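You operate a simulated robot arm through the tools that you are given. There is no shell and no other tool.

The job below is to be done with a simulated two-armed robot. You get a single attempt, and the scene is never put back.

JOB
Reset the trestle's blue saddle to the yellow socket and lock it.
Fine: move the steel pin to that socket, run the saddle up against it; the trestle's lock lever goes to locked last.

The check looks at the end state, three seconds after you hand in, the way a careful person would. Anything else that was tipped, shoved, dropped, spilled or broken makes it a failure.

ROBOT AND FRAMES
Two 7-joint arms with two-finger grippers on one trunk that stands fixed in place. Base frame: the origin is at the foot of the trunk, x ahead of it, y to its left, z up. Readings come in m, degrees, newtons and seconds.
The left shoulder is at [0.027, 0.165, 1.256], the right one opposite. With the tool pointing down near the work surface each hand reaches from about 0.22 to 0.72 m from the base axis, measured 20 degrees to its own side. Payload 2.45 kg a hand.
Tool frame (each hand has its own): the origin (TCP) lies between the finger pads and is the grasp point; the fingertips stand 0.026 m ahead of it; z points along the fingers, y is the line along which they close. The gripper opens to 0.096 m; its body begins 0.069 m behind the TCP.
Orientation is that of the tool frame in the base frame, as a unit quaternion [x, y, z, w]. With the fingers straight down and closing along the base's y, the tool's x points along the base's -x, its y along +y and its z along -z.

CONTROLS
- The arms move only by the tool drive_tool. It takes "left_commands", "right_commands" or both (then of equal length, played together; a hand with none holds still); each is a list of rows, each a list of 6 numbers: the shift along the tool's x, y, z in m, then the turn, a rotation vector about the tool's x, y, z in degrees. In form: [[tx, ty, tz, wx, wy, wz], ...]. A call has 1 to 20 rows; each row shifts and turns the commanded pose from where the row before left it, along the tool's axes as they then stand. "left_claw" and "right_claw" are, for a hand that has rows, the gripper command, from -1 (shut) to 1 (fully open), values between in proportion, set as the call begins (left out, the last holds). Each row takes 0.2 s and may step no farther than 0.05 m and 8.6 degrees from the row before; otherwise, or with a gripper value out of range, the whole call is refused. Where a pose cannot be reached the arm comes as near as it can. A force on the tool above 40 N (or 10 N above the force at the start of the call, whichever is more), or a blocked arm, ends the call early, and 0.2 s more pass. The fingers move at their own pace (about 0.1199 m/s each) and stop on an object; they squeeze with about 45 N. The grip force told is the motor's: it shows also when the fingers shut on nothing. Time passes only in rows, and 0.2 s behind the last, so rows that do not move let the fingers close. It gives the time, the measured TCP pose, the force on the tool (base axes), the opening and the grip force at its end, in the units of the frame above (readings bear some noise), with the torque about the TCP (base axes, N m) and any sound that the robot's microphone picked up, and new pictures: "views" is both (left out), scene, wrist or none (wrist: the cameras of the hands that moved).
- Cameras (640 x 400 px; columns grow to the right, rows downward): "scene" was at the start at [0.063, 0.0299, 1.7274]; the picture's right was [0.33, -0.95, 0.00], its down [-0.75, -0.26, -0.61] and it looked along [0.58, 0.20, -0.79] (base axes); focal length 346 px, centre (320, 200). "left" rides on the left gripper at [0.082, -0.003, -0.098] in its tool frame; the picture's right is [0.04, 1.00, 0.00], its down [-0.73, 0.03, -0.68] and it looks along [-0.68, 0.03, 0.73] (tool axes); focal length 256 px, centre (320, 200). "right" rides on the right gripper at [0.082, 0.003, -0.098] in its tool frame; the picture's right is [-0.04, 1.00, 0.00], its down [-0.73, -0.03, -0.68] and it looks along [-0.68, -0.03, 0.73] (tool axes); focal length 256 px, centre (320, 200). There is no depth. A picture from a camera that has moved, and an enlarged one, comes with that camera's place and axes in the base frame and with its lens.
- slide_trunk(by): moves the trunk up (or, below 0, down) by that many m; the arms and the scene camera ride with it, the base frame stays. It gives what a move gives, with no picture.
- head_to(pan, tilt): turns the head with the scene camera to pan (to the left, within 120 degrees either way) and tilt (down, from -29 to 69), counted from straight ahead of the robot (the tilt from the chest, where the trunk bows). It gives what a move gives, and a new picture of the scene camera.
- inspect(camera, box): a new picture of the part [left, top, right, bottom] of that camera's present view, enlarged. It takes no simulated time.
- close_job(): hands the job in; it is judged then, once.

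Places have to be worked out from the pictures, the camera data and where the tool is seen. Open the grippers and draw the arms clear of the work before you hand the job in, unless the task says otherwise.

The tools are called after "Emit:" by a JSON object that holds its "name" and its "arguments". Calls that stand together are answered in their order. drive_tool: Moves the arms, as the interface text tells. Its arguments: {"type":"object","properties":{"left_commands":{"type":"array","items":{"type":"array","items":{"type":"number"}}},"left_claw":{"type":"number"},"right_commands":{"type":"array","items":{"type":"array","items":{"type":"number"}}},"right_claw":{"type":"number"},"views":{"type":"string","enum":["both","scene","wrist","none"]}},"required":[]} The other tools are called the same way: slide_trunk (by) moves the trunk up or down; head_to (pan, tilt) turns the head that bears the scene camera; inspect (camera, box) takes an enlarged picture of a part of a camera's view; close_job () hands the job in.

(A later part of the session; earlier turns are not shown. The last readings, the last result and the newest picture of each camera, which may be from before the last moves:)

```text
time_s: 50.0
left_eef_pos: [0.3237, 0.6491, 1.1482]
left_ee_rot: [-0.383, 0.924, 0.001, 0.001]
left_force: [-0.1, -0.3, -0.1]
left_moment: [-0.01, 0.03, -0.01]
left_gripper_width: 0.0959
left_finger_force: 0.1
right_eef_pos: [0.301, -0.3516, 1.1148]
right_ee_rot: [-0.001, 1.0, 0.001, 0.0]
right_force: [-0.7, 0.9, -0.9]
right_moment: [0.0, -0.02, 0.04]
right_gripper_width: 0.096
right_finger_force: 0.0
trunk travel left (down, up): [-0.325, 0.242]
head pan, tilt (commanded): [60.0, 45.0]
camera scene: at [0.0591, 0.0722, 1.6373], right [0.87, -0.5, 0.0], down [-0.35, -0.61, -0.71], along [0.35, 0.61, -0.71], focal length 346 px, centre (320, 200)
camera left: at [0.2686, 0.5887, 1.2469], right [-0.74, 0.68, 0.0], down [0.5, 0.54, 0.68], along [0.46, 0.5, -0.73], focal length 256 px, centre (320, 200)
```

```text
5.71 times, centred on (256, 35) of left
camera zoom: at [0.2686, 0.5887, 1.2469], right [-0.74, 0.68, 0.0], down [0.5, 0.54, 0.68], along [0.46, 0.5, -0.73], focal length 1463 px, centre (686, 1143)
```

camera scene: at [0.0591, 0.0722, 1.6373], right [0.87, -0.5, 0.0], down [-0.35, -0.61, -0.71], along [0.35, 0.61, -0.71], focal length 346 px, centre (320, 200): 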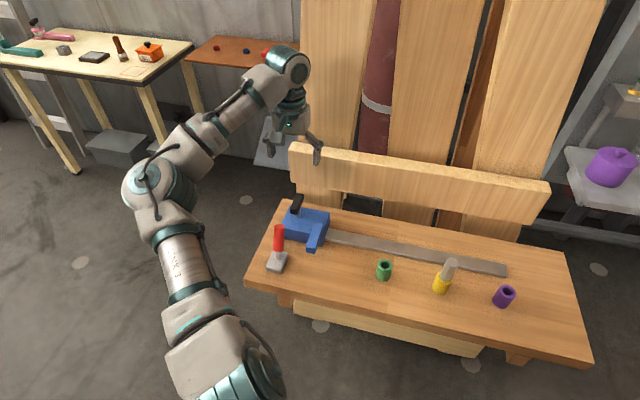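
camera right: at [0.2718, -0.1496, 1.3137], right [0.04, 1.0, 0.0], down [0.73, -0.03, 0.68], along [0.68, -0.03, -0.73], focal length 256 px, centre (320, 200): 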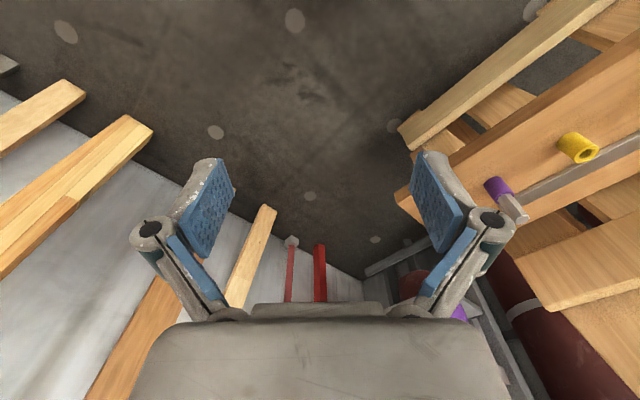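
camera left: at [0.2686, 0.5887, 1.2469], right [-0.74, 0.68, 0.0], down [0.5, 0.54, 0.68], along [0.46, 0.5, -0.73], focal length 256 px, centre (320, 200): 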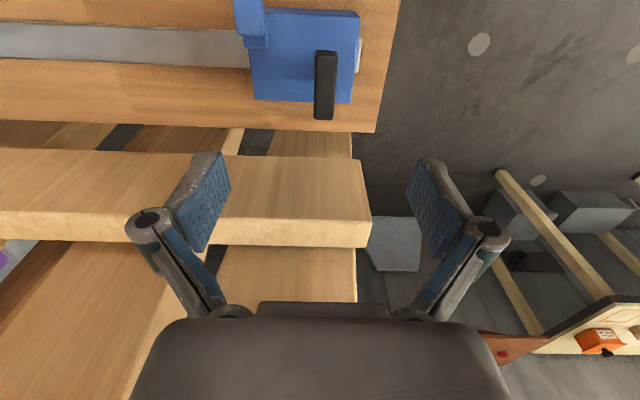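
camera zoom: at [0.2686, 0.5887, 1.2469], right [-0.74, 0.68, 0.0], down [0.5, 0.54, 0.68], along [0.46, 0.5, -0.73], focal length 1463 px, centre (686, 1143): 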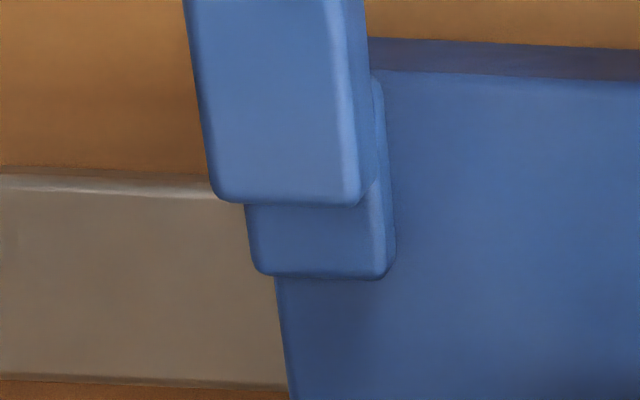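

The bar is about 18 mm wide, top at z≈0.99, centred at d≈-0.234, n≈0.693. The saddle's raised finger post is near the +d side, so I pre-set the gripper to about 58 mm, correct 4–7 mm sideways, and lower to z≈1.04 first.

Emit:
{"name": "drive_tool", "arguments": {"left_commands": [[-0.007, 0.004, 0, 0, 0, 0], [0, 0, 0.035, 0, 0, 0], [0, 0, 0.035, 0, 0, 0], [0, 0, 0.038, 0, 0, 0], [0, 0, 0, 0, 0, 0]], "left_claw": 0.2, "views": "both"}}

Emit:
{"name": "inspect", "arguments": {"camera": "scene", "box": [240, 160, 368, 240]}}

```text
time_s: 51.2
left_eef_pos: [0.324, 0.6543, 1.0436]
left_ee_rot: [-0.383, 0.924, 0.0, 0.001]
left_force: [0.1, 0.4, 1.3]
left_moment: [0.03, 0.03, -0.01]
left_gripper_width: 0.0576
left_finger_force: 0.0
right_eef_pos: [0.3005, -0.3504, 1.1151]
right_ee_rot: [0.001, 1.0, 0.0, 0.001]
right_force: [0.0, -0.6, 0.3]
right_moment: [0.0, 0.0, 0.0]
right_gripper_width: 0.0962
right_finger_force: 0.1
trunk travel left (down, up): [-0.325, 0.242]
head pan, tilt (commanded): [60.0, 45.0]
camera scene: at [0.0592, 0.073, 1.6373], right [0.87, -0.5, 0.0], down [-0.35, -0.61, -0.71], along [0.35, 0.61, -0.71], focal length 346 px, centre (320, 200)
camera left: at [0.269, 0.5945, 1.1424], right [-0.74, 0.68, 0.0], down [0.5, 0.54, 0.68], along [0.46, 0.5, -0.73], focal length 256 px, centre (320, 200)
```

scene: 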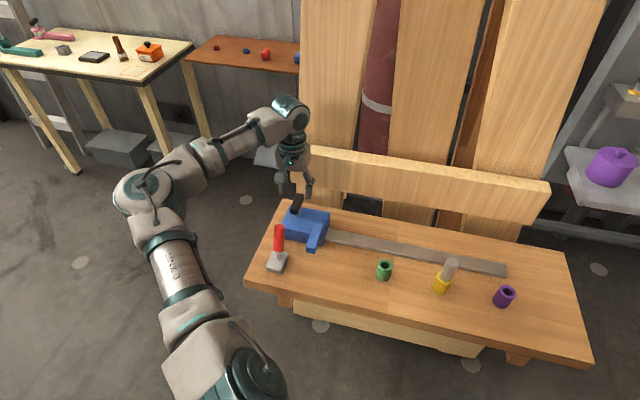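
left: 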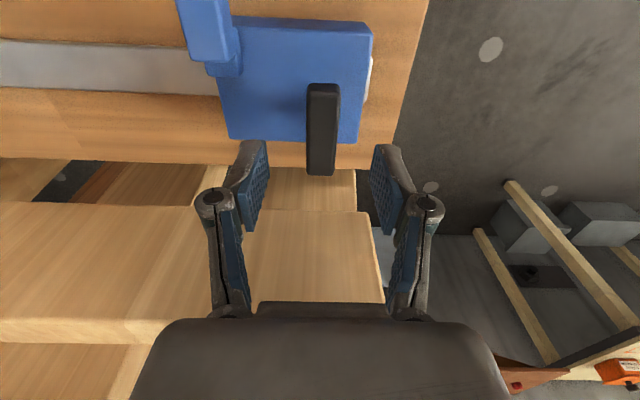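

```text
5.00 times, centred on (304, 200) of scene
camera zoom: at [0.0592, 0.073, 1.6373], right [0.87, -0.5, 0.0], down [-0.35, -0.61, -0.71], along [0.35, 0.61, -0.71], focal length 1729 px, centre (400, 200)
```

zoom: 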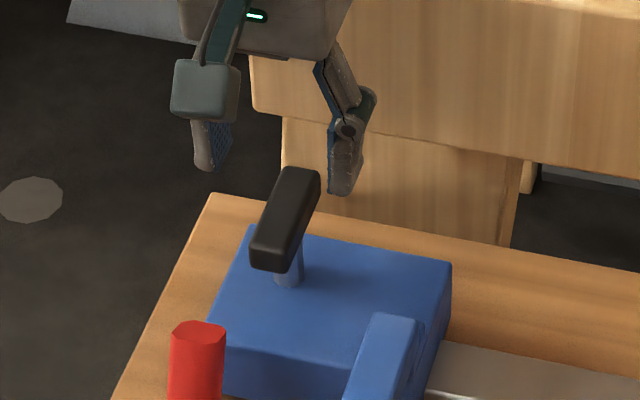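

Aligned within about 1–3 mm. I lower the remaining 63 mm so the pads flank the bar, then close.

Emit:
{"name": "drive_tool", "arguments": {"left_commands": [[0, 0.001, 0.02, 0, 0, 0], [0, 0, 0.022, 0, 0, 0], [0, 0, 0.0216, 0, 0, 0], [0, 0, 0, 0, 0, 0]], "left_claw": 0.2, "views": "both"}}

Emit:
{"name": "inspect", "arguments": {"camera": "scene", "box": [240, 160, 368, 240]}}

```text
time_s: 52.2
left_eef_pos: [0.3256, 0.6585, 0.9778]
left_ee_rot: [-0.382, 0.924, -0.001, 0.0]
left_force: [-0.2, 0.3, 0.7]
left_moment: [0.0, 0.02, 0.02]
left_gripper_width: 0.0575
left_finger_force: 0.0
right_eef_pos: [0.3003, -0.3502, 1.1157]
right_ee_rot: [-0.001, 1.0, 0.0, 0.0]
right_force: [-1.0, 0.4, -0.1]
right_moment: [-0.03, 0.02, 0.0]
right_gripper_width: 0.0962
right_finger_force: 0.0
trunk travel left (down, up): [-0.325, 0.242]
head pan, tilt (commanded): [60.0, 45.0]
camera scene: at [0.0591, 0.0735, 1.6373], right [0.87, -0.5, 0.0], down [-0.35, -0.61, -0.71], along [0.35, 0.61, -0.71], focal length 346 px, centre (320, 200)
camera left: at [0.27, 0.5986, 1.0774], right [-0.74, 0.68, 0.0], down [0.5, 0.54, 0.68], along [0.46, 0.5, -0.73], focal length 256 px, centre (320, 200)
```

scene: 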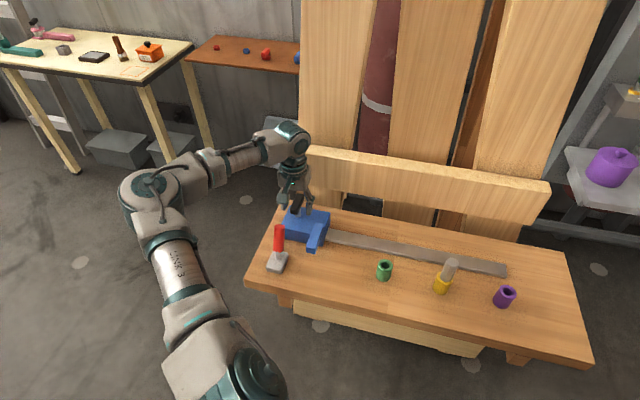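
left: 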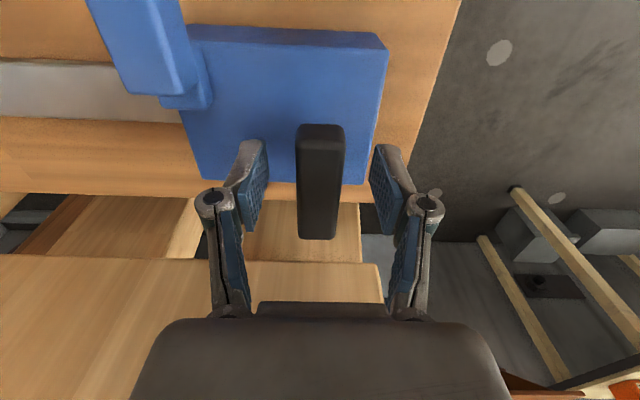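

```text
5.00 times, centred on (304, 200) of scene
camera zoom: at [0.0591, 0.0735, 1.6373], right [0.87, -0.5, 0.0], down [-0.35, -0.61, -0.71], along [0.35, 0.61, -0.71], focal length 1729 px, centre (400, 200)
```

zoom: 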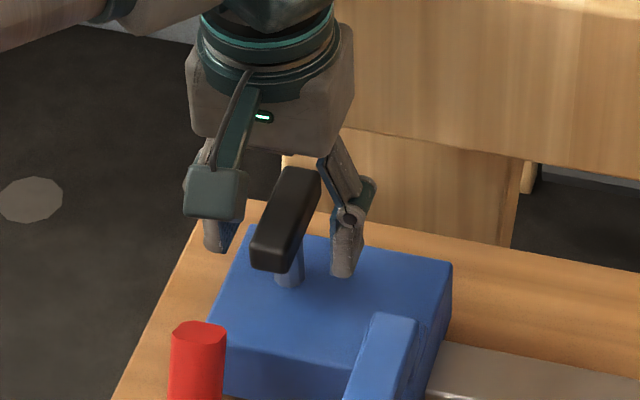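

The bar sits between the pads. I close on it.

Emit:
{"name": "drive_tool", "arguments": {"left_commands": [[0, 0, 0, 0, 0, 0], [0, 0, 0, 0, 0, 0], [0, 0, 0, 0, 0, 0]], "left_claw": -1, "views": "wrist"}}

```text
time_s: 53.0
left_eef_pos: [0.3249, 0.6585, 0.9787]
left_ee_rot: [-0.382, 0.924, -0.002, 0.001]
left_force: [2.4, -1.1, 0.6]
left_moment: [-0.03, -0.12, 0.02]
left_gripper_width: 0.021
left_finger_force: 44.9
right_eef_pos: [0.2994, -0.3511, 1.1155]
right_ee_rot: [-0.001, 1.0, 0.0, 0.0]
right_force: [1.1, 0.5, 0.1]
right_moment: [0.0, 0.0, 0.01]
right_gripper_width: 0.0958
right_finger_force: 0.1
trunk travel left (down, up): [-0.325, 0.242]
head pan, tilt (commanded): [60.0, 45.0]
camera left: at [0.2703, 0.5982, 1.0778], right [-0.74, 0.68, 0.0], down [0.5, 0.54, 0.68], along [0.46, 0.5, -0.73], focal length 256 px, centre (320, 200)
```

left: 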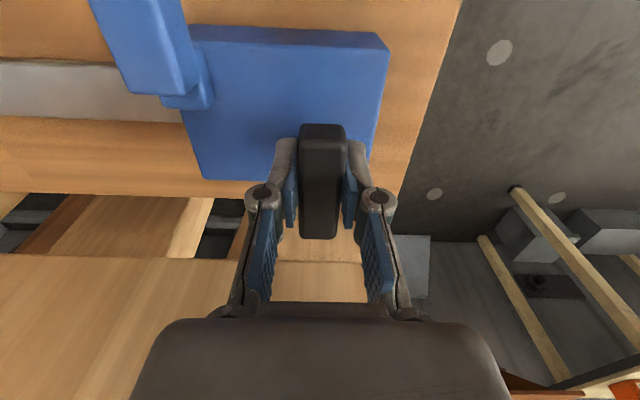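

Gripped at 21 mm with little force. I draw the saddle along +d, first 45 mm, to feel whether it slides freely.

Emit:
{"name": "drive_tool", "arguments": {"left_commands": [[0, -0.01, 0, 0, 0, 0], [0, -0.015, 0, 0, 0, 0], [0, -0.02, 0, 0, 0, 0], [0, 0, 0, 0, 0, 0]], "views": "both"}}

```text
time_s: 54.0
left_eef_pos: [0.3584, 0.6249, 0.9785]
left_ee_rot: [-0.382, 0.924, 0.001, 0.001]
left_force: [-4.9, -3.6, 4.2]
left_moment: [-0.47, 0.64, 0.1]
left_gripper_width: 0.0208
left_finger_force: 44.9
right_eef_pos: [0.2991, -0.3505, 1.115]
right_ee_rot: [-0.001, 1.0, 0.001, 0.001]
right_force: [-0.1, -0.2, -0.7]
right_moment: [0.04, -0.04, 0.0]
right_gripper_width: 0.0961
right_finger_force: 0.0
trunk travel left (down, up): [-0.325, 0.242]
head pan, tilt (commanded): [60.0, 45.0]
camera scene: at [0.0576, 0.0703, 1.6375], right [0.87, -0.5, 0.0], down [-0.35, -0.61, -0.71], along [0.35, 0.61, -0.71], focal length 346 px, centre (320, 200)
camera left: at [0.3032, 0.5654, 1.0777], right [-0.73, 0.68, 0.0], down [0.5, 0.54, 0.68], along [0.46, 0.5, -0.73], focal length 256 px, centre (320, 200)
```

scene: 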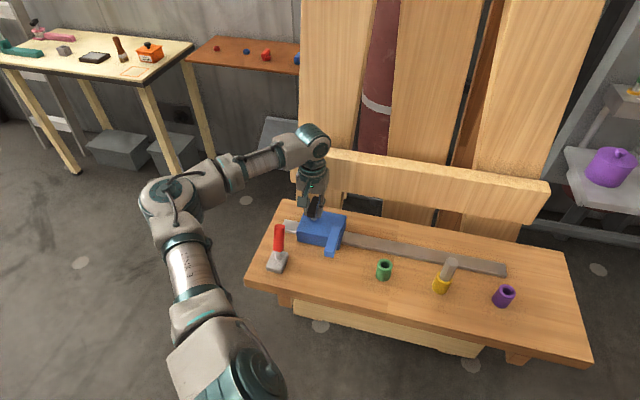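
left: 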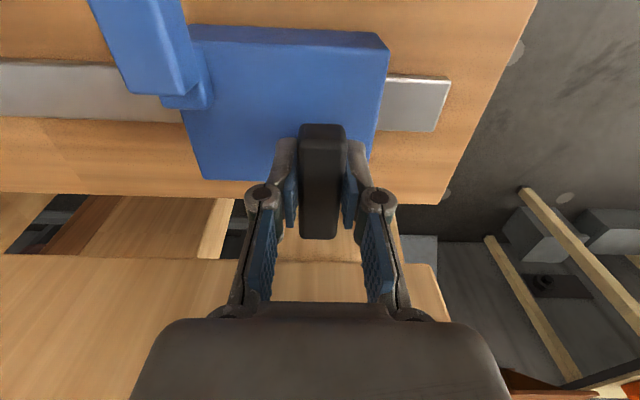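

It slides freely, with about 6 N of cross-rail load toward -n. I ease 1.5 mm that way and continue another 100 mm.

Emit:
{"name": "drive_tool", "arguments": {"left_commands": [[0.0015, -0.02, 0, 0, 0, 0], [0, -0.025, 0, 0, 0, 0], [0, -0.025, 0, 0, 0, 0], [0, -0.02, 0, 0, 0, 0], [0, -0.01, 0, 0, 0, 0], [0, 0, 0, 0, 0, 0]], "views": "both"}}

```text
time_s: 55.4
left_eef_pos: [0.4266, 0.5563, 0.9782]
left_ee_rot: [-0.383, 0.924, 0.0, 0.002]
left_force: [1.0, 3.2, 4.5]
left_moment: [0.71, -0.61, -0.11]
left_gripper_width: 0.0211
left_finger_force: 44.6
right_eef_pos: [0.2998, -0.3497, 1.1144]
right_ee_rot: [0.0, 1.0, 0.0, 0.001]
right_force: [-0.1, 0.0, -0.1]
right_moment: [-0.02, -0.01, 0.01]
right_gripper_width: 0.096
right_finger_force: 0.0
trunk travel left (down, up): [-0.325, 0.242]
head pan, tilt (commanded): [60.0, 45.0]
camera scene: at [0.0594, 0.0732, 1.6373], right [0.87, -0.5, 0.0], down [-0.35, -0.61, -0.71], along [0.35, 0.61, -0.71], focal length 346 px, centre (320, 200)
camera left: at [0.3724, 0.496, 1.0775], right [-0.74, 0.68, 0.0], down [0.5, 0.54, 0.68], along [0.46, 0.5, -0.73], focal length 256 px, centre (320, 200)
```

scene: 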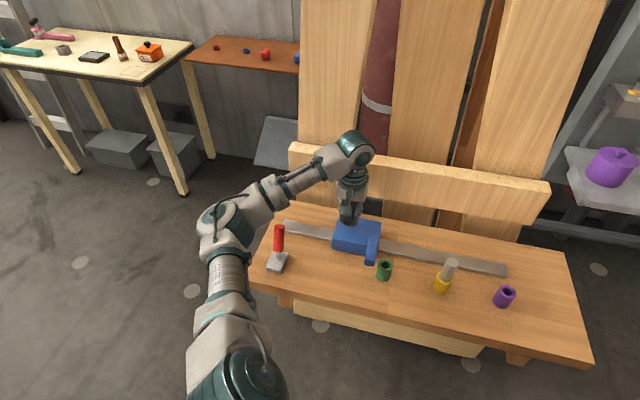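
left: 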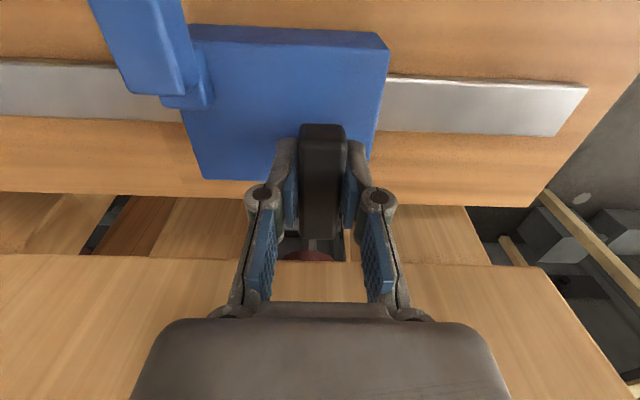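

144 mm done; the saddle's finger is about to pass over the green socket. I enlarge the view to check its clearance.

Emit:
{"name": "inspect", "arguments": {"camera": "scene", "box": [330, 215, 426, 275]}}

Emit:
{"name": "inspect", "arguments": {"camera": "scene", "box": [340, 230, 436, 290]}}

```text
6.67 times, centred on (378, 245) of scene
camera zoom: at [0.0594, 0.0732, 1.6373], right [0.87, -0.5, 0.0], down [-0.35, -0.61, -0.71], along [0.35, 0.61, -0.71], focal length 2305 px, centre (-67, -100)
```

zoom: 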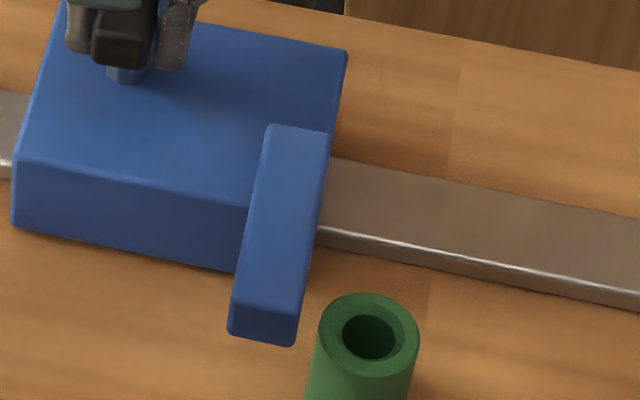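

```text
6.67 times, centred on (388, 260) of scene
camera zoom: at [0.0594, 0.0732, 1.6373], right [0.87, -0.5, 0.0], down [-0.35, -0.61, -0.71], along [0.35, 0.61, -0.71], focal length 2305 px, centre (-133, -200)
```

zoom: 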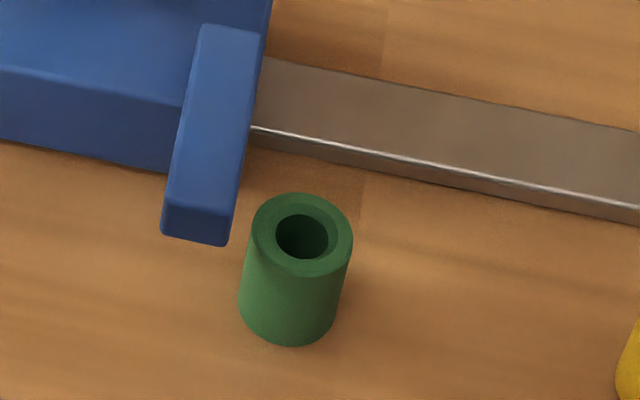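

The finger's underside is at about z 0.95, some 15 mm above the socket top, so it should pass. I continue another 105 mm, watching the force.

Emit:
{"name": "drive_tool", "arguments": {"left_commands": [[0, -0.015, 0, 0, 0, 0], [0, -0.02, 0, 0, 0, 0], [0, -0.02, 0, 0, 0, 0], [0, -0.02, 0, 0, 0, 0], [0, -0.02, 0, 0, 0, 0], [0, -0.01, 0, 0, 0, 0], [0, 0, 0, 0, 0, 0]], "views": "both"}}

Emit:
{"name": "inspect", "arguments": {"camera": "scene", "box": [380, 225, 476, 285]}}

```text
time_s: 57.0
left_eef_pos: [0.5022, 0.482, 0.9781]
left_ee_rot: [-0.383, 0.924, 0.0, 0.0]
left_force: [3.7, 6.9, 6.4]
left_moment: [-0.07, 0.32, 0.09]
left_gripper_width: 0.0211
left_finger_force: 45.2
right_eef_pos: [0.2999, -0.3495, 1.115]
right_ee_rot: [-0.001, 1.0, 0.0, 0.0]
right_force: [0.4, 0.7, 0.4]
right_moment: [-0.01, 0.02, -0.02]
right_gripper_width: 0.0961
right_finger_force: 0.1
trunk travel left (down, up): [-0.325, 0.242]
head pan, tilt (commanded): [60.0, 45.0]
camera scene: at [0.0607, 0.0738, 1.6373], right [0.87, -0.5, 0.0], down [-0.36, -0.61, -0.71], along [0.35, 0.61, -0.71], focal length 346 px, centre (320, 200)
camera left: at [0.4471, 0.4216, 1.0777], right [-0.74, 0.68, 0.0], down [0.5, 0.54, 0.68], along [0.46, 0.5, -0.73], focal length 256 px, centre (320, 200)
```

scene: 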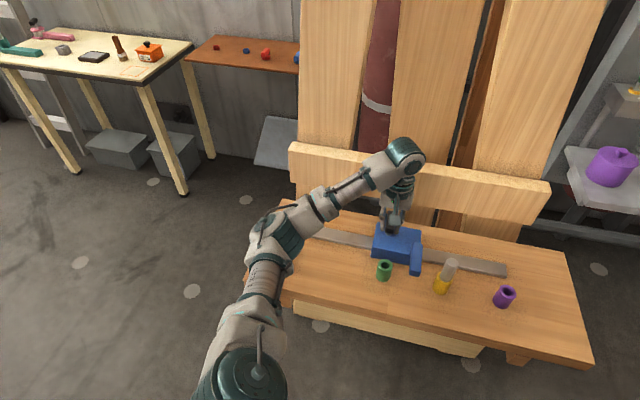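
left: 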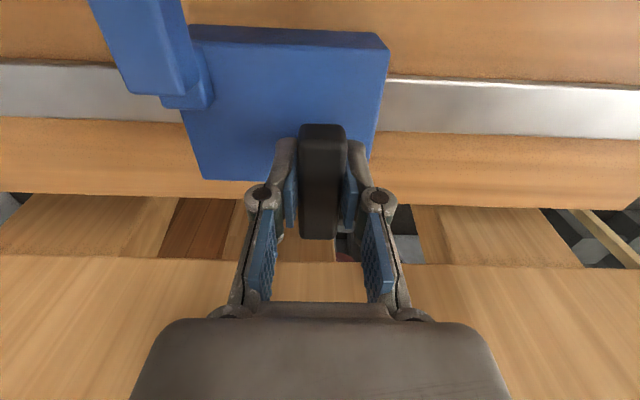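

```text
6.67 times, centred on (428, 255) of scene
camera zoom: at [0.0607, 0.0738, 1.6373], right [0.87, -0.5, 0.0], down [-0.36, -0.61, -0.71], along [0.35, 0.61, -0.71], focal length 2305 px, centre (-400, -167)
```

zoom: 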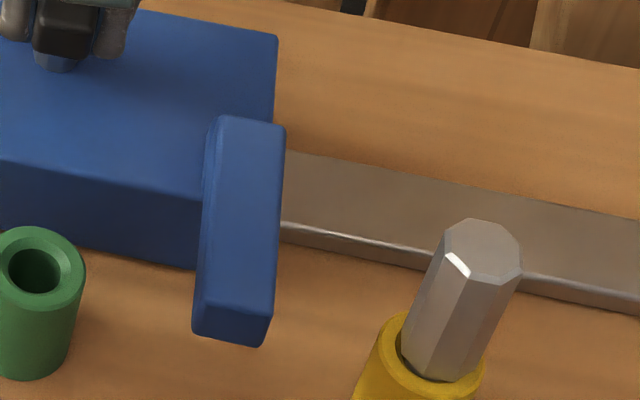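

About 250 mm done, with roughly 45 mm left to the pin by the picture. I go 36 mm more, easing 1.5 mm toward +n to relieve the cross load.

Emit:
{"name": "drive_tool", "arguments": {"left_commands": [[-0.0015, -0.012, 0, 0, 0, 0], [0, -0.012, 0, 0, 0, 0], [0, -0.008, 0, 0, 0, 0], [0, -0.004, 0, 0, 0, 0], [0, 0, 0, 0, 0, 0]], "views": "scene"}}

Emit:
{"name": "inspect", "arguments": {"camera": "scene", "box": [390, 230, 486, 290]}}

```text
time_s: 58.2
left_eef_pos: [0.5276, 0.4555, 0.9791]
left_ee_rot: [-0.383, 0.924, 0.001, 0.0]
left_force: [-7.6, -5.1, -10.8]
left_moment: [0.4, -0.31, 0.04]
left_gripper_width: 0.0209
left_finger_force: 45.0
right_eef_pos: [0.2993, -0.3515, 1.1149]
right_ee_rot: [-0.001, 1.0, 0.002, 0.001]
right_force: [-0.3, 0.1, 0.6]
right_moment: [-0.01, 0.0, 0.03]
right_gripper_width: 0.0959
right_finger_force: 0.0
trunk travel left (down, up): [-0.325, 0.242]
head pan, tilt (commanded): [60.0, 45.0]
camera scene: at [0.0606, 0.0718, 1.6371], right [0.87, -0.5, 0.0], down [-0.36, -0.61, -0.71], along [0.35, 0.61, -0.71], focal length 346 px, centre (320, 200)
```

scene: 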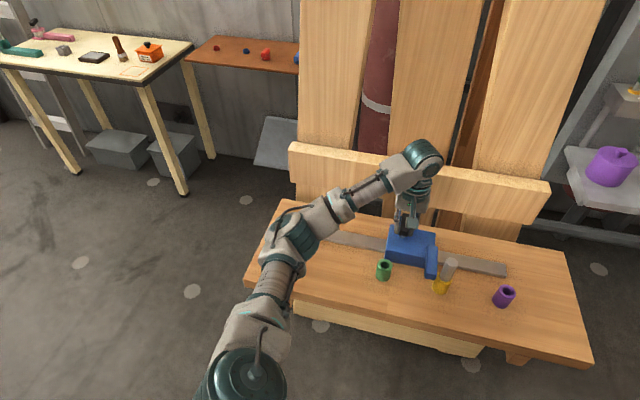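

```text
6.67 times, centred on (438, 260) of scene
camera zoom: at [0.0606, 0.0718, 1.6371], right [0.87, -0.5, 0.0], down [-0.36, -0.61, -0.71], along [0.35, 0.61, -0.71], focal length 2305 px, centre (-467, -200)
```

zoom: 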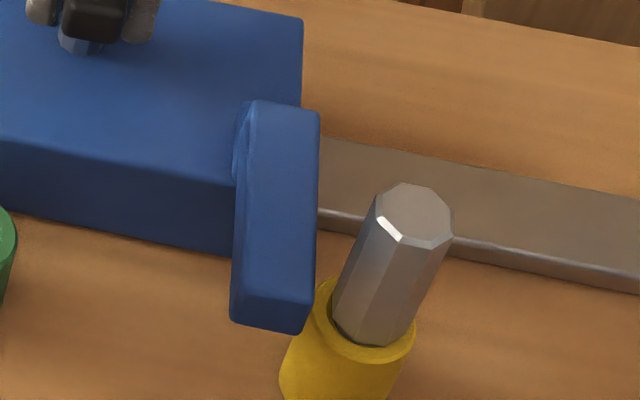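

The gap to the pin is now roughly 7–15 mm. I creep forward in 3 mm rows and watch the force along the rail.

Emit:
{"name": "drive_tool", "arguments": {"left_commands": [[0.001, -0.003, 0, 0, 0, 0], [0, -0.003, 0, 0, 0, 0], [0, -0.002, 0, 0, 0, 0], [0, 0, 0, 0, 0, 0]], "views": "none"}}

Emit:
{"name": "inspect", "arguments": {"camera": "scene", "box": [400, 235, 480, 285]}}

```text
time_s: 59.2
left_eef_pos: [0.5334, 0.4509, 0.9781]
left_ee_rot: [-0.383, 0.924, -0.001, -0.001]
left_force: [-7.3, -4.7, -21.0]
left_moment: [0.32, -0.28, 0.07]
left_gripper_width: 0.0209
left_finger_force: 44.7
right_eef_pos: [0.3011, -0.3498, 1.1147]
right_ee_rot: [-0.001, 1.0, 0.0, 0.0]
right_force: [-0.3, -0.1, 0.6]
right_moment: [0.01, 0.0, -0.01]
right_gripper_width: 0.0962
right_finger_force: 0.0
trunk travel left (down, up): [-0.325, 0.242]
head pan, tilt (commanded): [60.0, 45.0]
```

```text
8.00 times, centred on (440, 260) of scene
camera zoom: at [0.0626, 0.0734, 1.6369], right [0.87, -0.5, 0.0], down [-0.36, -0.61, -0.7], along [0.35, 0.61, -0.71], focal length 2766 px, centre (-640, -280)
```

zoom: 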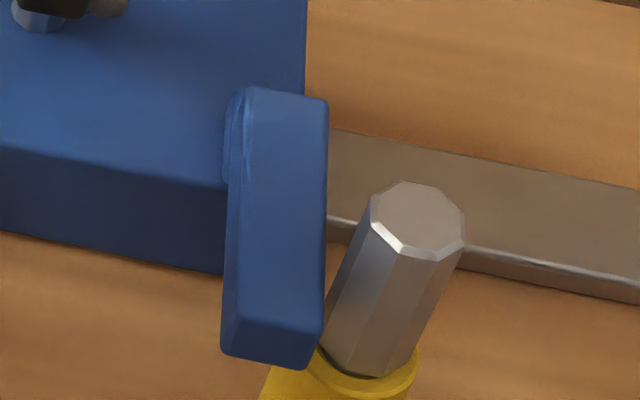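

Force along the rail is still small but a downward pull of 21 N has built up, so I lower the tool 2.5 mm to relieve it before creeping on.

Emit:
{"name": "drive_tool", "arguments": {"left_commands": [[0.001, 0, 0.0025, 0, 0, 0], [0, 0, 0, 0, 0, 0]], "views": "none"}}

```text
time_s: 59.8
left_eef_pos: [0.5339, 0.4513, 0.9796]
left_ee_rot: [-0.383, 0.924, -0.001, 0.002]
left_force: [4.6, 3.3, 1.2]
left_moment: [-0.71, 0.71, -0.46]
left_gripper_width: 0.021
left_finger_force: 45.0
right_eef_pos: [0.3002, -0.3509, 1.1158]
right_ee_rot: [0.0, 1.0, 0.001, 0.0]
right_force: [0.2, 0.1, 0.4]
right_moment: [0.0, 0.0, 0.0]
right_gripper_width: 0.0958
right_finger_force: 0.1
trunk travel left (down, up): [-0.325, 0.242]
head pan, tilt (commanded): [60.0, 45.0]
```

The forces are relieved. I creep on along +d.

Emit:
{"name": "drive_tool", "arguments": {"left_commands": [[0, -0.003, 0, 0, 0, 0], [0, -0.003, 0, 0, 0, 0], [0, 0, 0, 0, 0, 0]], "views": "none"}}

Emit:
{"name": "inspect", "arguments": {"camera": "scene", "box": [400, 235, 480, 285]}}

```text
time_s: 60.6
left_eef_pos: [0.5366, 0.4469, 0.9781]
left_ee_rot: [-0.383, 0.924, -0.001, 0.003]
left_force: [11.5, 14.3, 19.8]
left_moment: [0.1, 0.04, -1.11]
left_gripper_width: 0.0208
left_finger_force: 44.9
right_eef_pos: [0.2999, -0.35, 1.1143]
right_ee_rot: [0.0, 1.0, 0.0, 0.0]
right_force: [-0.2, -0.2, 0.7]
right_moment: [0.03, -0.02, 0.02]
right_gripper_width: 0.096
right_finger_force: 0.1
trunk travel left (down, up): [-0.325, 0.242]
head pan, tilt (commanded): [60.0, 45.0]
```

```text
8.00 times, centred on (440, 260) of scene
camera zoom: at [0.0602, 0.0749, 1.6375], right [0.87, -0.5, 0.0], down [-0.36, -0.61, -0.7], along [0.35, 0.61, -0.71], focal length 2766 px, centre (-640, -280)
```

zoom: 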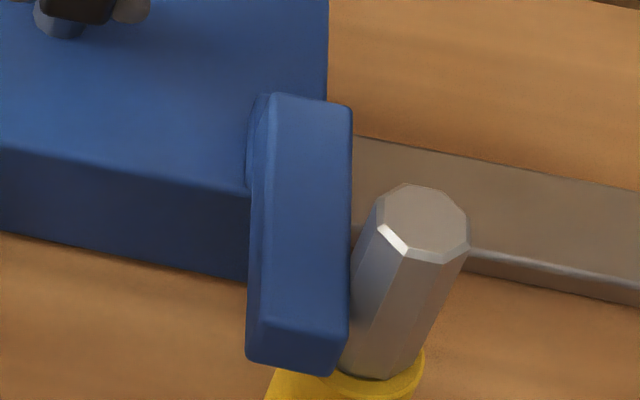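

The finger now seems to touch the pin (yaw moment -1.1 N m). I relieve the cross and vertical loads slightly and read the force again.

Emit:
{"name": "drive_tool", "arguments": {"left_commands": [[-0.002, 0, -0.0015, 0, 0, 0], [0, 0, 0, 0, 0, 0]], "views": "wrist"}}

```text
time_s: 61.2
left_eef_pos: [0.5377, 0.4468, 0.9781]
left_ee_rot: [-0.383, 0.924, 0.0, 0.001]
left_force: [0.5, 7.8, 9.0]
left_moment: [0.84, -0.6, -0.42]
left_gripper_width: 0.0209
left_finger_force: 45.3
right_eef_pos: [0.2989, -0.3508, 1.117]
right_ee_rot: [-0.001, 1.0, 0.0, 0.001]
right_force: [-0.3, -0.6, 0.5]
right_moment: [-0.01, 0.05, 0.02]
right_gripper_width: 0.0963
right_finger_force: 0.0
trunk travel left (down, up): [-0.325, 0.242]
head pan, tilt (commanded): [60.0, 45.0]
camera left: at [0.4818, 0.3868, 1.0776], right [-0.74, 0.68, 0.0], down [0.5, 0.54, 0.68], along [0.46, 0.5, -0.73], focal length 256 px, centre (320, 200)
```

left: 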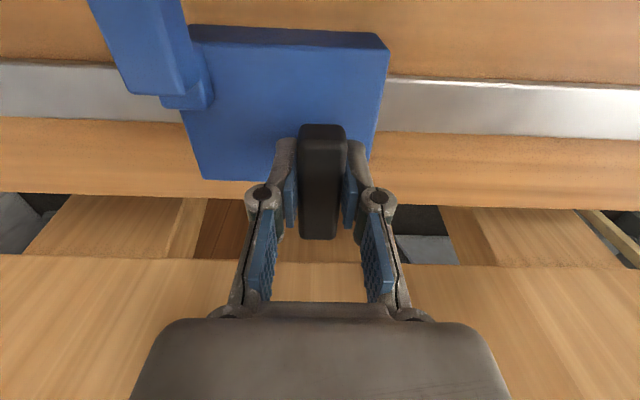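

Along-rail force is now -5 N. I push 3 mm more to see whether the saddle still advances or is stopped by the pin.

Emit:
{"name": "drive_tool", "arguments": {"left_commands": [[0, -0.0015, 0, 0, 0, 0], [0, -0.0015, 0, 0, 0, 0], [0, 0, 0, 0, 0, 0]], "views": "none"}}

Emit:
{"name": "inspect", "arguments": {"camera": "scene", "box": [400, 235, 480, 285]}}

```text
time_s: 62.0
left_eef_pos: [0.5358, 0.4469, 0.9791]
left_ee_rot: [-0.384, 0.923, 0.0, 0.0]
left_force: [-17.0, 11.4, 7.5]
left_moment: [0.17, 0.43, -0.61]
left_gripper_width: 0.0209
left_finger_force: 44.6
right_eef_pos: [0.298, -0.3478, 1.1156]
right_ee_rot: [-0.001, 1.0, 0.0, 0.002]
right_force: [0.0, -0.1, -0.1]
right_moment: [-0.01, -0.04, 0.0]
right_gripper_width: 0.0959
right_finger_force: 0.1
trunk travel left (down, up): [-0.325, 0.242]
head pan, tilt (commanded): [60.0, 45.0]
```

```text
8.00 times, centred on (440, 260) of scene
camera zoom: at [0.0551, 0.0754, 1.6374], right [0.87, -0.5, 0.0], down [-0.35, -0.61, -0.71], along [0.35, 0.61, -0.71], focal length 2766 px, centre (-640, -280)
```

zoom: 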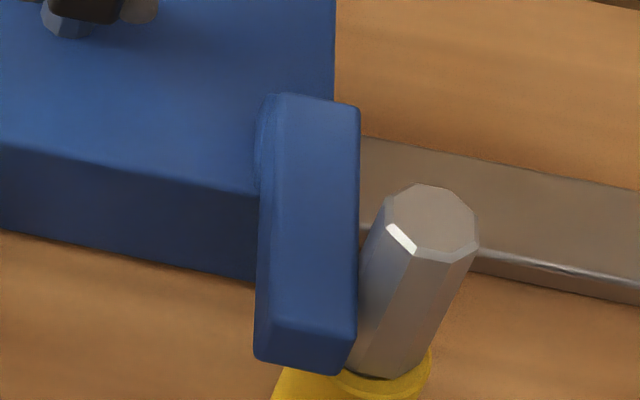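

The saddle no longer advances and the rail force is -20 N, so it is against the pin. I ease off slightly and open the fingers to about 58 mm.

Emit:
{"name": "drive_tool", "arguments": {"left_commands": [[0, 0.001, 0, 0, 0, 0], [0, 0, 0, 0, 0, 0]], "views": "none"}}

Emit:
{"name": "drive_tool", "arguments": {"left_commands": [[0, 0, 0, 0, 0, 0], [0, 0, 0, 0, 0, 0], [0, 0, 0, 0, 0, 0]], "left_claw": 0.2, "views": "both"}}

Emit:
{"name": "inspect", "arguments": {"camera": "scene", "box": [400, 235, 480, 285]}}

```text
time_s: 62.6
left_eef_pos: [0.5375, 0.4464, 0.9786]
left_ee_rot: [-0.384, 0.923, 0.0, 0.0]
left_force: [-22.2, 11.5, 3.5]
left_moment: [0.04, 0.32, -0.41]
left_gripper_width: 0.0213
left_finger_force: 45.2
right_eef_pos: [0.2968, -0.3487, 1.1162]
right_ee_rot: [-0.001, 1.0, 0.001, 0.001]
right_force: [0.1, -0.7, 1.2]
right_moment: [-0.02, 0.0, -0.01]
right_gripper_width: 0.096
right_finger_force: 0.1
trunk travel left (down, up): [-0.325, 0.242]
head pan, tilt (commanded): [60.0, 45.0]
```

```text
time_s: 63.4
left_eef_pos: [0.5416, 0.4465, 0.9771]
left_ee_rot: [-0.383, 0.924, 0.0, 0.001]
left_force: [0.4, -0.5, -0.2]
left_moment: [-0.04, 0.01, -0.01]
left_gripper_width: 0.0577
left_finger_force: 0.0
right_eef_pos: [0.3006, -0.3484, 1.1159]
right_ee_rot: [-0.001, 1.0, 0.0, 0.0]
right_force: [1.0, -0.9, -1.2]
right_moment: [-0.03, 0.03, -0.02]
right_gripper_width: 0.0958
right_finger_force: 0.0
trunk travel left (down, up): [-0.325, 0.242]
head pan, tilt (commanded): [60.0, 45.0]
camera scene: at [0.0617, 0.0739, 1.6372], right [0.87, -0.5, 0.0], down [-0.36, -0.61, -0.7], along [0.35, 0.61, -0.71], focal length 346 px, centre (320, 200)
camera left: at [0.4856, 0.3858, 1.0769], right [-0.74, 0.68, 0.0], down [0.5, 0.54, 0.68], along [0.46, 0.5, -0.73], focal length 256 px, centre (320, 200)
```

scene: 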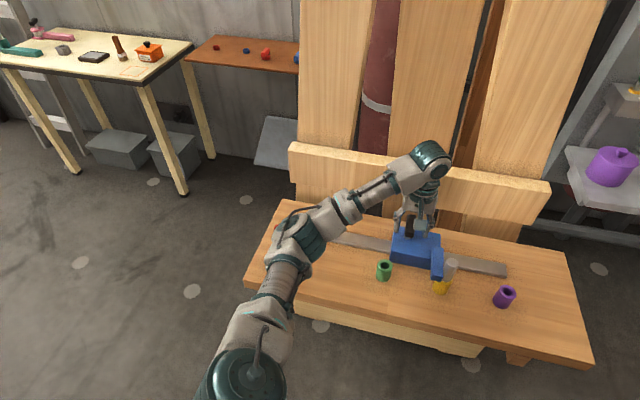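
left: 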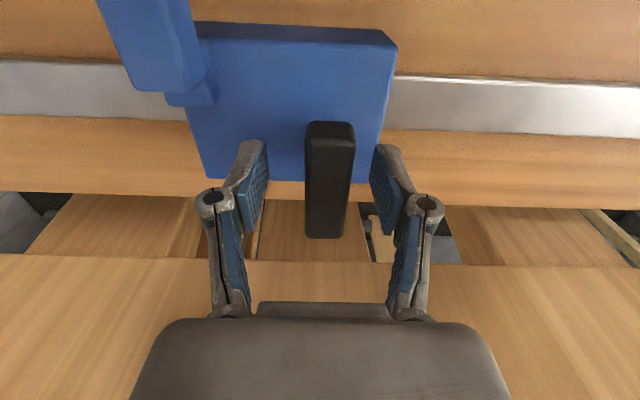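

```text
8.00 times, centred on (440, 260) of scene
camera zoom: at [0.0617, 0.0739, 1.6372], right [0.87, -0.5, 0.0], down [-0.36, -0.61, -0.7], along [0.35, 0.61, -0.71], focal length 2766 px, centre (-640, -280)
```

zoom: 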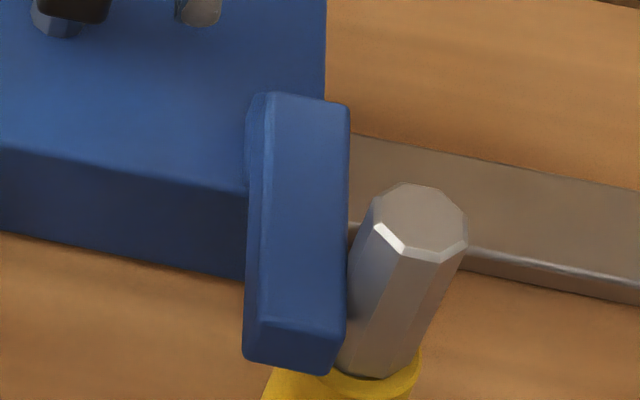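

Released; the hand reads no force and the finger sits against the pin in the picture. I lift straight off the handle.

Emit:
{"name": "drive_tool", "arguments": {"left_commands": [[0, 0.002, -0.02, 0, 0, 0], [0, 0, -0.04, 0, 0, 0], [0, 0, -0.045, 0, 0, 0], [0, 0, -0.045, 0, 0, 0], [0, 0, 0, 0, 0, 0]], "views": "none"}}

Emit:
{"name": "drive_tool", "arguments": {"left_commands": [[0.025, -0.022, 0, 0, 0, 0], [0.025, -0.022, 0, 0, 0, 0], [0.025, -0.022, 0, 0, 0, 0], [0.02, -0.015, 0, 0, 0, 0], [0, 0, 0, 0, 0, 0]], "views": "both"}}

```text
time_s: 64.6
left_eef_pos: [0.5413, 0.4449, 1.1273]
left_ee_rot: [-0.383, 0.924, 0.001, 0.001]
left_force: [0.0, 0.3, 0.2]
left_moment: [0.02, -0.01, -0.01]
left_gripper_width: 0.0577
left_finger_force: 0.1
right_eef_pos: [0.3014, -0.3529, 1.1144]
right_ee_rot: [-0.001, 1.0, 0.001, 0.001]
right_force: [0.7, 0.1, 1.2]
right_moment: [-0.02, 0.02, -0.01]
right_gripper_width: 0.0959
right_finger_force: 0.0
trunk travel left (down, up): [-0.325, 0.242]
head pan, tilt (commanded): [60.0, 45.0]
```

```text
time_s: 65.8
left_eef_pos: [0.5292, 0.3225, 1.1285]
left_ee_rot: [-0.383, 0.924, 0.001, 0.001]
left_force: [-0.6, 0.1, 0.6]
left_moment: [-0.04, 0.02, -0.04]
left_gripper_width: 0.0578
left_finger_force: 0.1
right_eef_pos: [0.3011, -0.3516, 1.1157]
right_ee_rot: [-0.001, 1.0, 0.001, 0.001]
right_force: [0.3, -0.2, -0.5]
right_moment: [0.01, 0.0, 0.01]
right_gripper_width: 0.0958
right_finger_force: 0.1
trunk travel left (down, up): [-0.325, 0.242]
head pan, tilt (commanded): [60.0, 45.0]
camera scene: at [0.0611, 0.0707, 1.6373], right [0.87, -0.5, 0.0], down [-0.36, -0.61, -0.71], along [0.35, 0.61, -0.71], focal length 346 px, centre (320, 200)
camera left: at [0.4745, 0.2625, 1.2283], right [-0.74, 0.68, 0.0], down [0.5, 0.54, 0.68], along [0.46, 0.5, -0.73], focal length 256 px, centre (320, 200)
```

scene: 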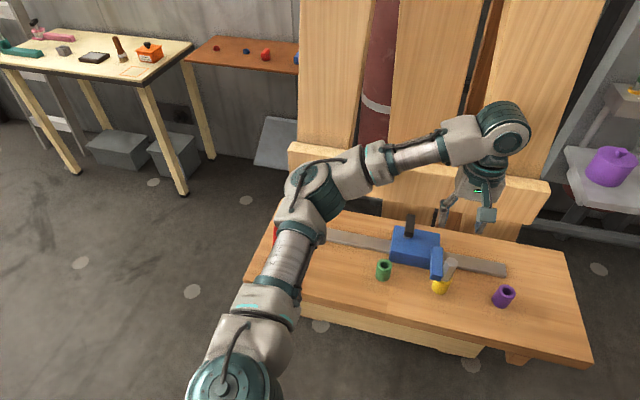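
left: 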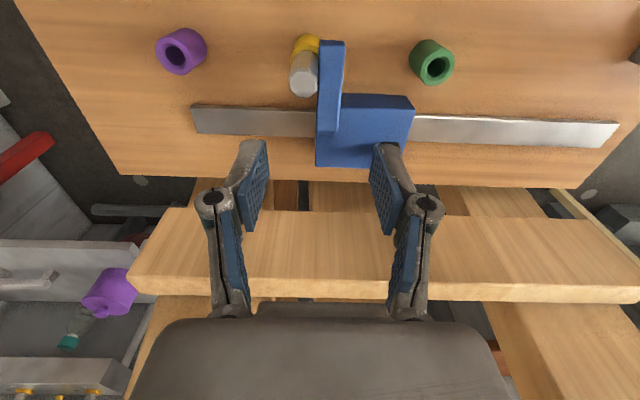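

Both hand and trestle are clear. I enlarge the contact between the saddle's finger and the pin from here.

Emit:
{"name": "inspect", "arguments": {"camera": "left", "box": [280, 30, 376, 90]}}

Emit:
{"name": "inspect", "arguments": {"camera": "left", "box": [288, 50, 352, 90]}}

Emit:
{"name": "inspect", "arguments": {"camera": "left", "box": [300, 80, 428, 160]}}

Emit:
{"name": "inspect", "arguments": {"camera": "scene", "box": [400, 235, 480, 285]}}

```text
6.67 times, centred on (328, 60) of left
camera zoom: at [0.4745, 0.2625, 1.2283], right [-0.74, 0.68, 0.0], down [0.5, 0.54, 0.68], along [0.46, 0.5, -0.73], focal length 1707 px, centre (267, 1133)
```

zoom: 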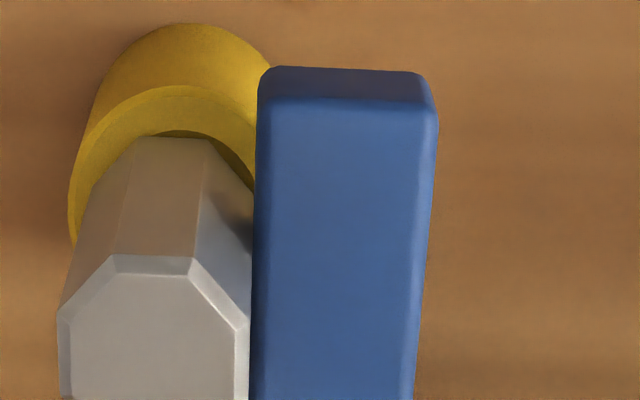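

```text
10.00 times, centred on (320, 70) of left
camera zoom: at [0.4745, 0.2625, 1.2283], right [-0.74, 0.68, 0.0], down [0.5, 0.54, 0.68], along [0.46, 0.5, -0.73], focal length 2560 px, centre (320, 1500)
```

zoom: 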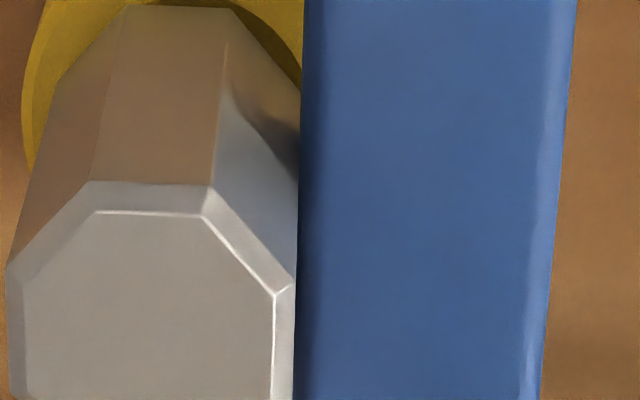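

```text
5.00 times, centred on (364, 120) of left
camera zoom: at [0.4745, 0.2625, 1.2283], right [-0.74, 0.68, 0.0], down [0.5, 0.54, 0.68], along [0.46, 0.5, -0.73], focal length 1280 px, centre (100, 600)
```

zoom: 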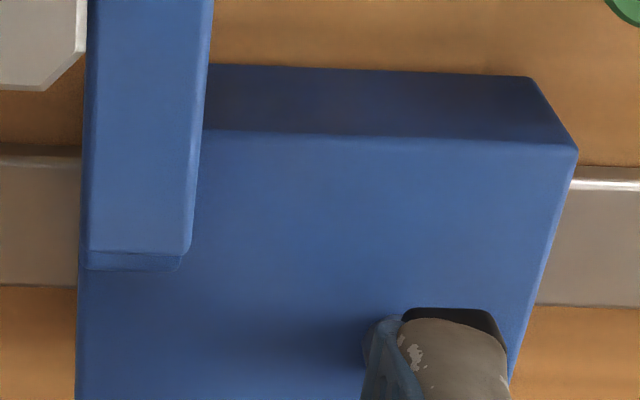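

```text
8.00 times, centred on (440, 260) of scene
camera zoom: at [0.0611, 0.0707, 1.6373], right [0.87, -0.5, 0.0], down [-0.36, -0.61, -0.71], along [0.35, 0.61, -0.71], focal length 2766 px, centre (-640, -280)
```

zoom: 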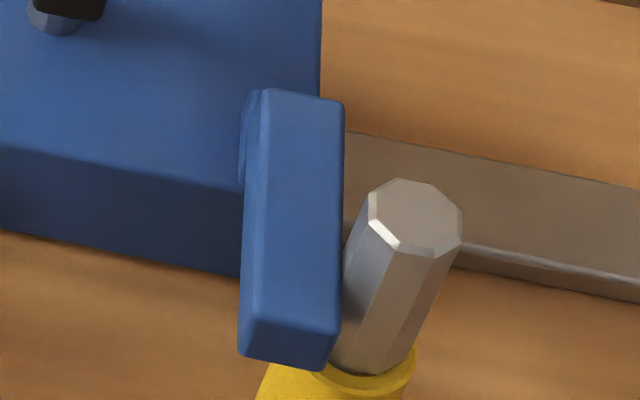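

The pin's flat lies flush against the finger. Next is the lever: I carry the hand back along -d at z≈1.16 to look at it closely.

Emit:
{"name": "drive_tool", "arguments": {"left_commands": [[0, 0.03, -0.004, 0, 0, 0], [0, 0.04, -0.004, 0, 0, 0], [0, 0.04, -0.004, 0, 0, 0], [0, 0.04, -0.004, 0, 0, 0], [0, 0.04, -0.004, 0, 0, 0], [0, 0.04, -0.004, 0, 0, 0], [0, 0.04, -0.004, 0, 0, 0], [0, 0.04, -0.004, 0, 0, 0], [0, 0.04, 0, 0, 0, 0], [0, 0.03, 0, 0, 0, 0], [0, 0, 0, 0, 0, 0], [0, 0, 0, 0, 0, 0]], "views": "both"}}

```text
time_s: 68.4
left_eef_pos: [0.3572, 0.5801, 1.1378]
left_ee_rot: [-0.383, 0.924, -0.001, 0.001]
left_force: [0.6, -0.2, -0.6]
left_moment: [0.02, -0.03, 0.0]
left_gripper_width: 0.0576
left_finger_force: 0.1
left hand out of reach, approached as far as the arm can: row 7, 8, 9, 10
right_eef_pos: [0.3006, -0.3502, 1.115]
right_ee_rot: [0.0, 1.0, 0.0, 0.002]
right_force: [0.5, 0.4, 0.1]
right_moment: [-0.04, 0.03, 0.02]
right_gripper_width: 0.0961
right_finger_force: 0.1
trunk travel left (down, up): [-0.325, 0.242]
head pan, tilt (commanded): [60.0, 45.0]
camera scene: at [0.0595, 0.0731, 1.6373], right [0.87, -0.5, 0.0], down [-0.35, -0.61, -0.71], along [0.35, 0.61, -0.71], focal length 346 px, centre (320, 200)
camera left: at [0.301, 0.5203, 1.2368], right [-0.74, 0.68, 0.0], down [0.5, 0.54, 0.68], along [0.46, 0.5, -0.73], focal length 256 px, centre (320, 200)
```

scene: 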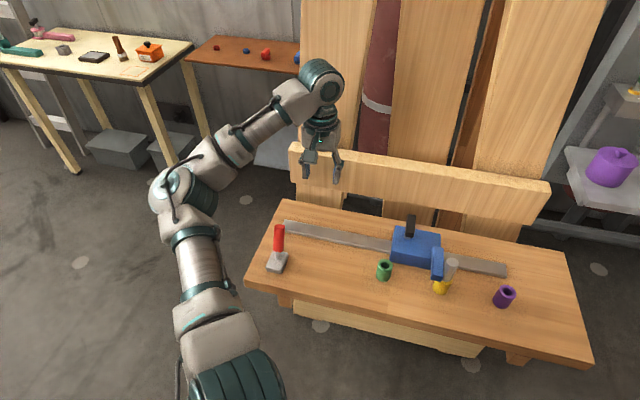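
left: 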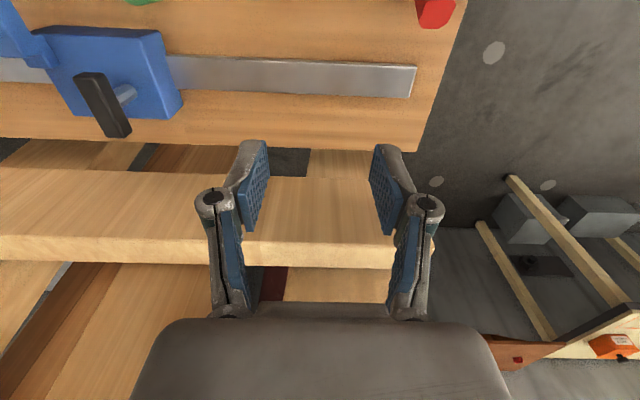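

The hand stopped short at (0.357, 0.580) because of this yaw. For the lever I want the fingers to close across its swing plane (along n) anyway, so I turn to yaw -45° here.

Emit:
{"name": "drive_tool", "arguments": {"left_commands": [[0, 0, -0.01, 0, 0, 7.5], [0, 0, -0.01, 0, 0, 7.5], [0, 0, -0.01, 0, 0, 7.5], [0, 0, 0, 0, 0, 7.5], [0, 0, 0, 0, 0, 7.5], [0, 0, 0, 0, 0, 7.5], [0, 0, 0, 0, 0, 7.5], [0, 0, 0, 0, 0, 7.5], [0, 0, 0, 0, 0, 7.5], [0, 0, 0, 0, 0, 7.5], [0, 0, 0, 0, 0, 7.5], [0, 0, 0, 0, 0, 7.5], [0, 0, 0, 0, 0, 0]], "views": "both"}}

```text
time_s: 71.2
left_eef_pos: [0.3626, 0.5791, 1.1667]
left_ee_rot: [0.383, 0.924, 0.0, 0.001]
left_force: [0.1, 0.0, 1.2]
left_moment: [0.03, -0.02, -0.01]
left_gripper_width: 0.0575
left_finger_force: 0.1
left hand out of reach, approached as far as the arm can: row 2
right_eef_pos: [0.3, -0.3506, 1.1163]
right_ee_rot: [-0.001, 1.0, 0.0, 0.001]
right_force: [-0.4, -0.2, -0.8]
right_moment: [0.02, -0.03, 0.01]
right_gripper_width: 0.0961
right_finger_force: 0.0
trunk travel left (down, up): [-0.325, 0.242]
head pan, tilt (commanded): [60.0, 45.0]
camera scene: at [0.0595, 0.0731, 1.6373], right [0.87, -0.5, 0.0], down [-0.35, -0.61, -0.71], along [0.35, 0.61, -0.71], focal length 346 px, centre (320, 200)
camera left: at [0.3023, 0.6343, 1.2662], right [0.68, 0.73, 0.0], down [0.54, -0.5, 0.68], along [0.5, -0.46, -0.73], focal length 256 px, centre (320, 200)
```

scene: 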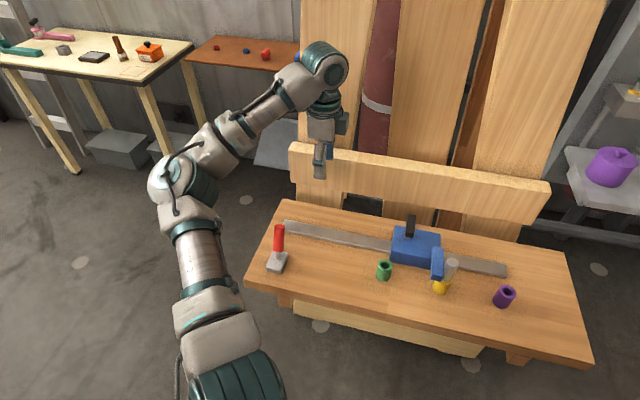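
left: 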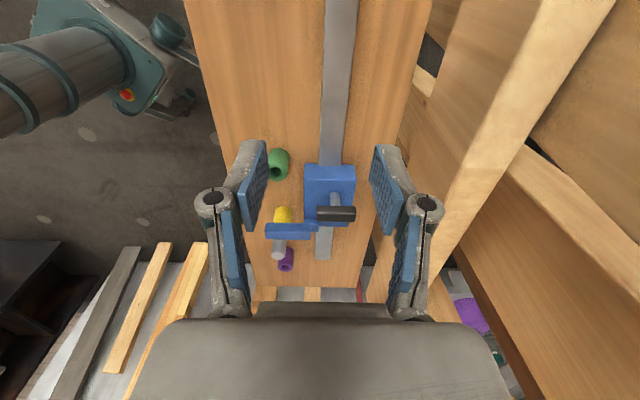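

Yaw -45° is fine here. I move to above the lever, about (0.254, 0.606, 1.135).

Emit:
{"name": "drive_tool", "arguments": {"left_commands": [[0.024, -0.0145, 0.0075, 0, 0, 0], [0.024, -0.0145, 0.0075, 0, 0, 0], [0.024, -0.0145, 0.0075, 0, 0, 0], [0.024, -0.0145, 0.0075, 0, 0, 0], [0, 0, 0, 0, 0, 0]], "views": "both"}}

```text
time_s: 72.4
left_eef_pos: [0.3515, 0.6127, 1.1178]
left_ee_rot: [0.381, 0.925, 0.0, 0.001]
left_force: [0.6, 0.1, 1.1]
left_moment: [-0.02, 0.02, -0.01]
left_gripper_width: 0.0576
left_finger_force: 0.2
left hand out of reach, approached as far as the arm can: row 1, 2, 3, 4
right_eef_pos: [0.2997, -0.3497, 1.1147]
right_ee_rot: [0.0, 1.0, 0.0, 0.0]
right_force: [-0.2, 0.9, -0.6]
right_moment: [-0.03, 0.02, -0.03]
right_gripper_width: 0.0961
right_finger_force: 0.0
trunk travel left (down, up): [-0.325, 0.242]
head pan, tilt (commanded): [60.0, 45.0]
camera scene: at [0.0594, 0.0735, 1.6373], right [0.87, -0.5, 0.0], down [-0.35, -0.61, -0.71], along [0.35, 0.61, -0.71], focal length 346 px, centre (320, 200)
camera left: at [0.2911, 0.6677, 1.2176], right [0.68, 0.74, 0.0], down [0.54, -0.5, 0.68], along [0.5, -0.46, -0.73], focal length 256 px, centre (320, 200)
```

scene: 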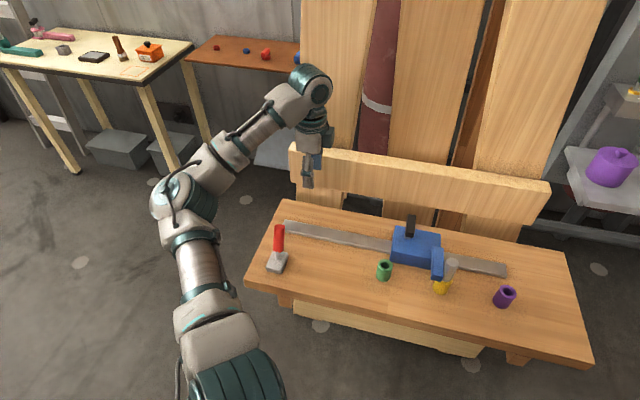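
left: 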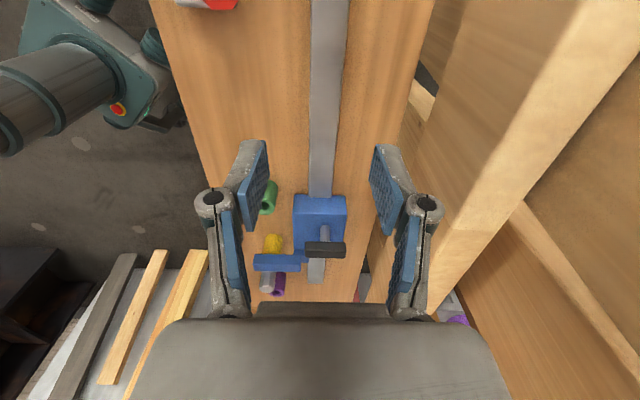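

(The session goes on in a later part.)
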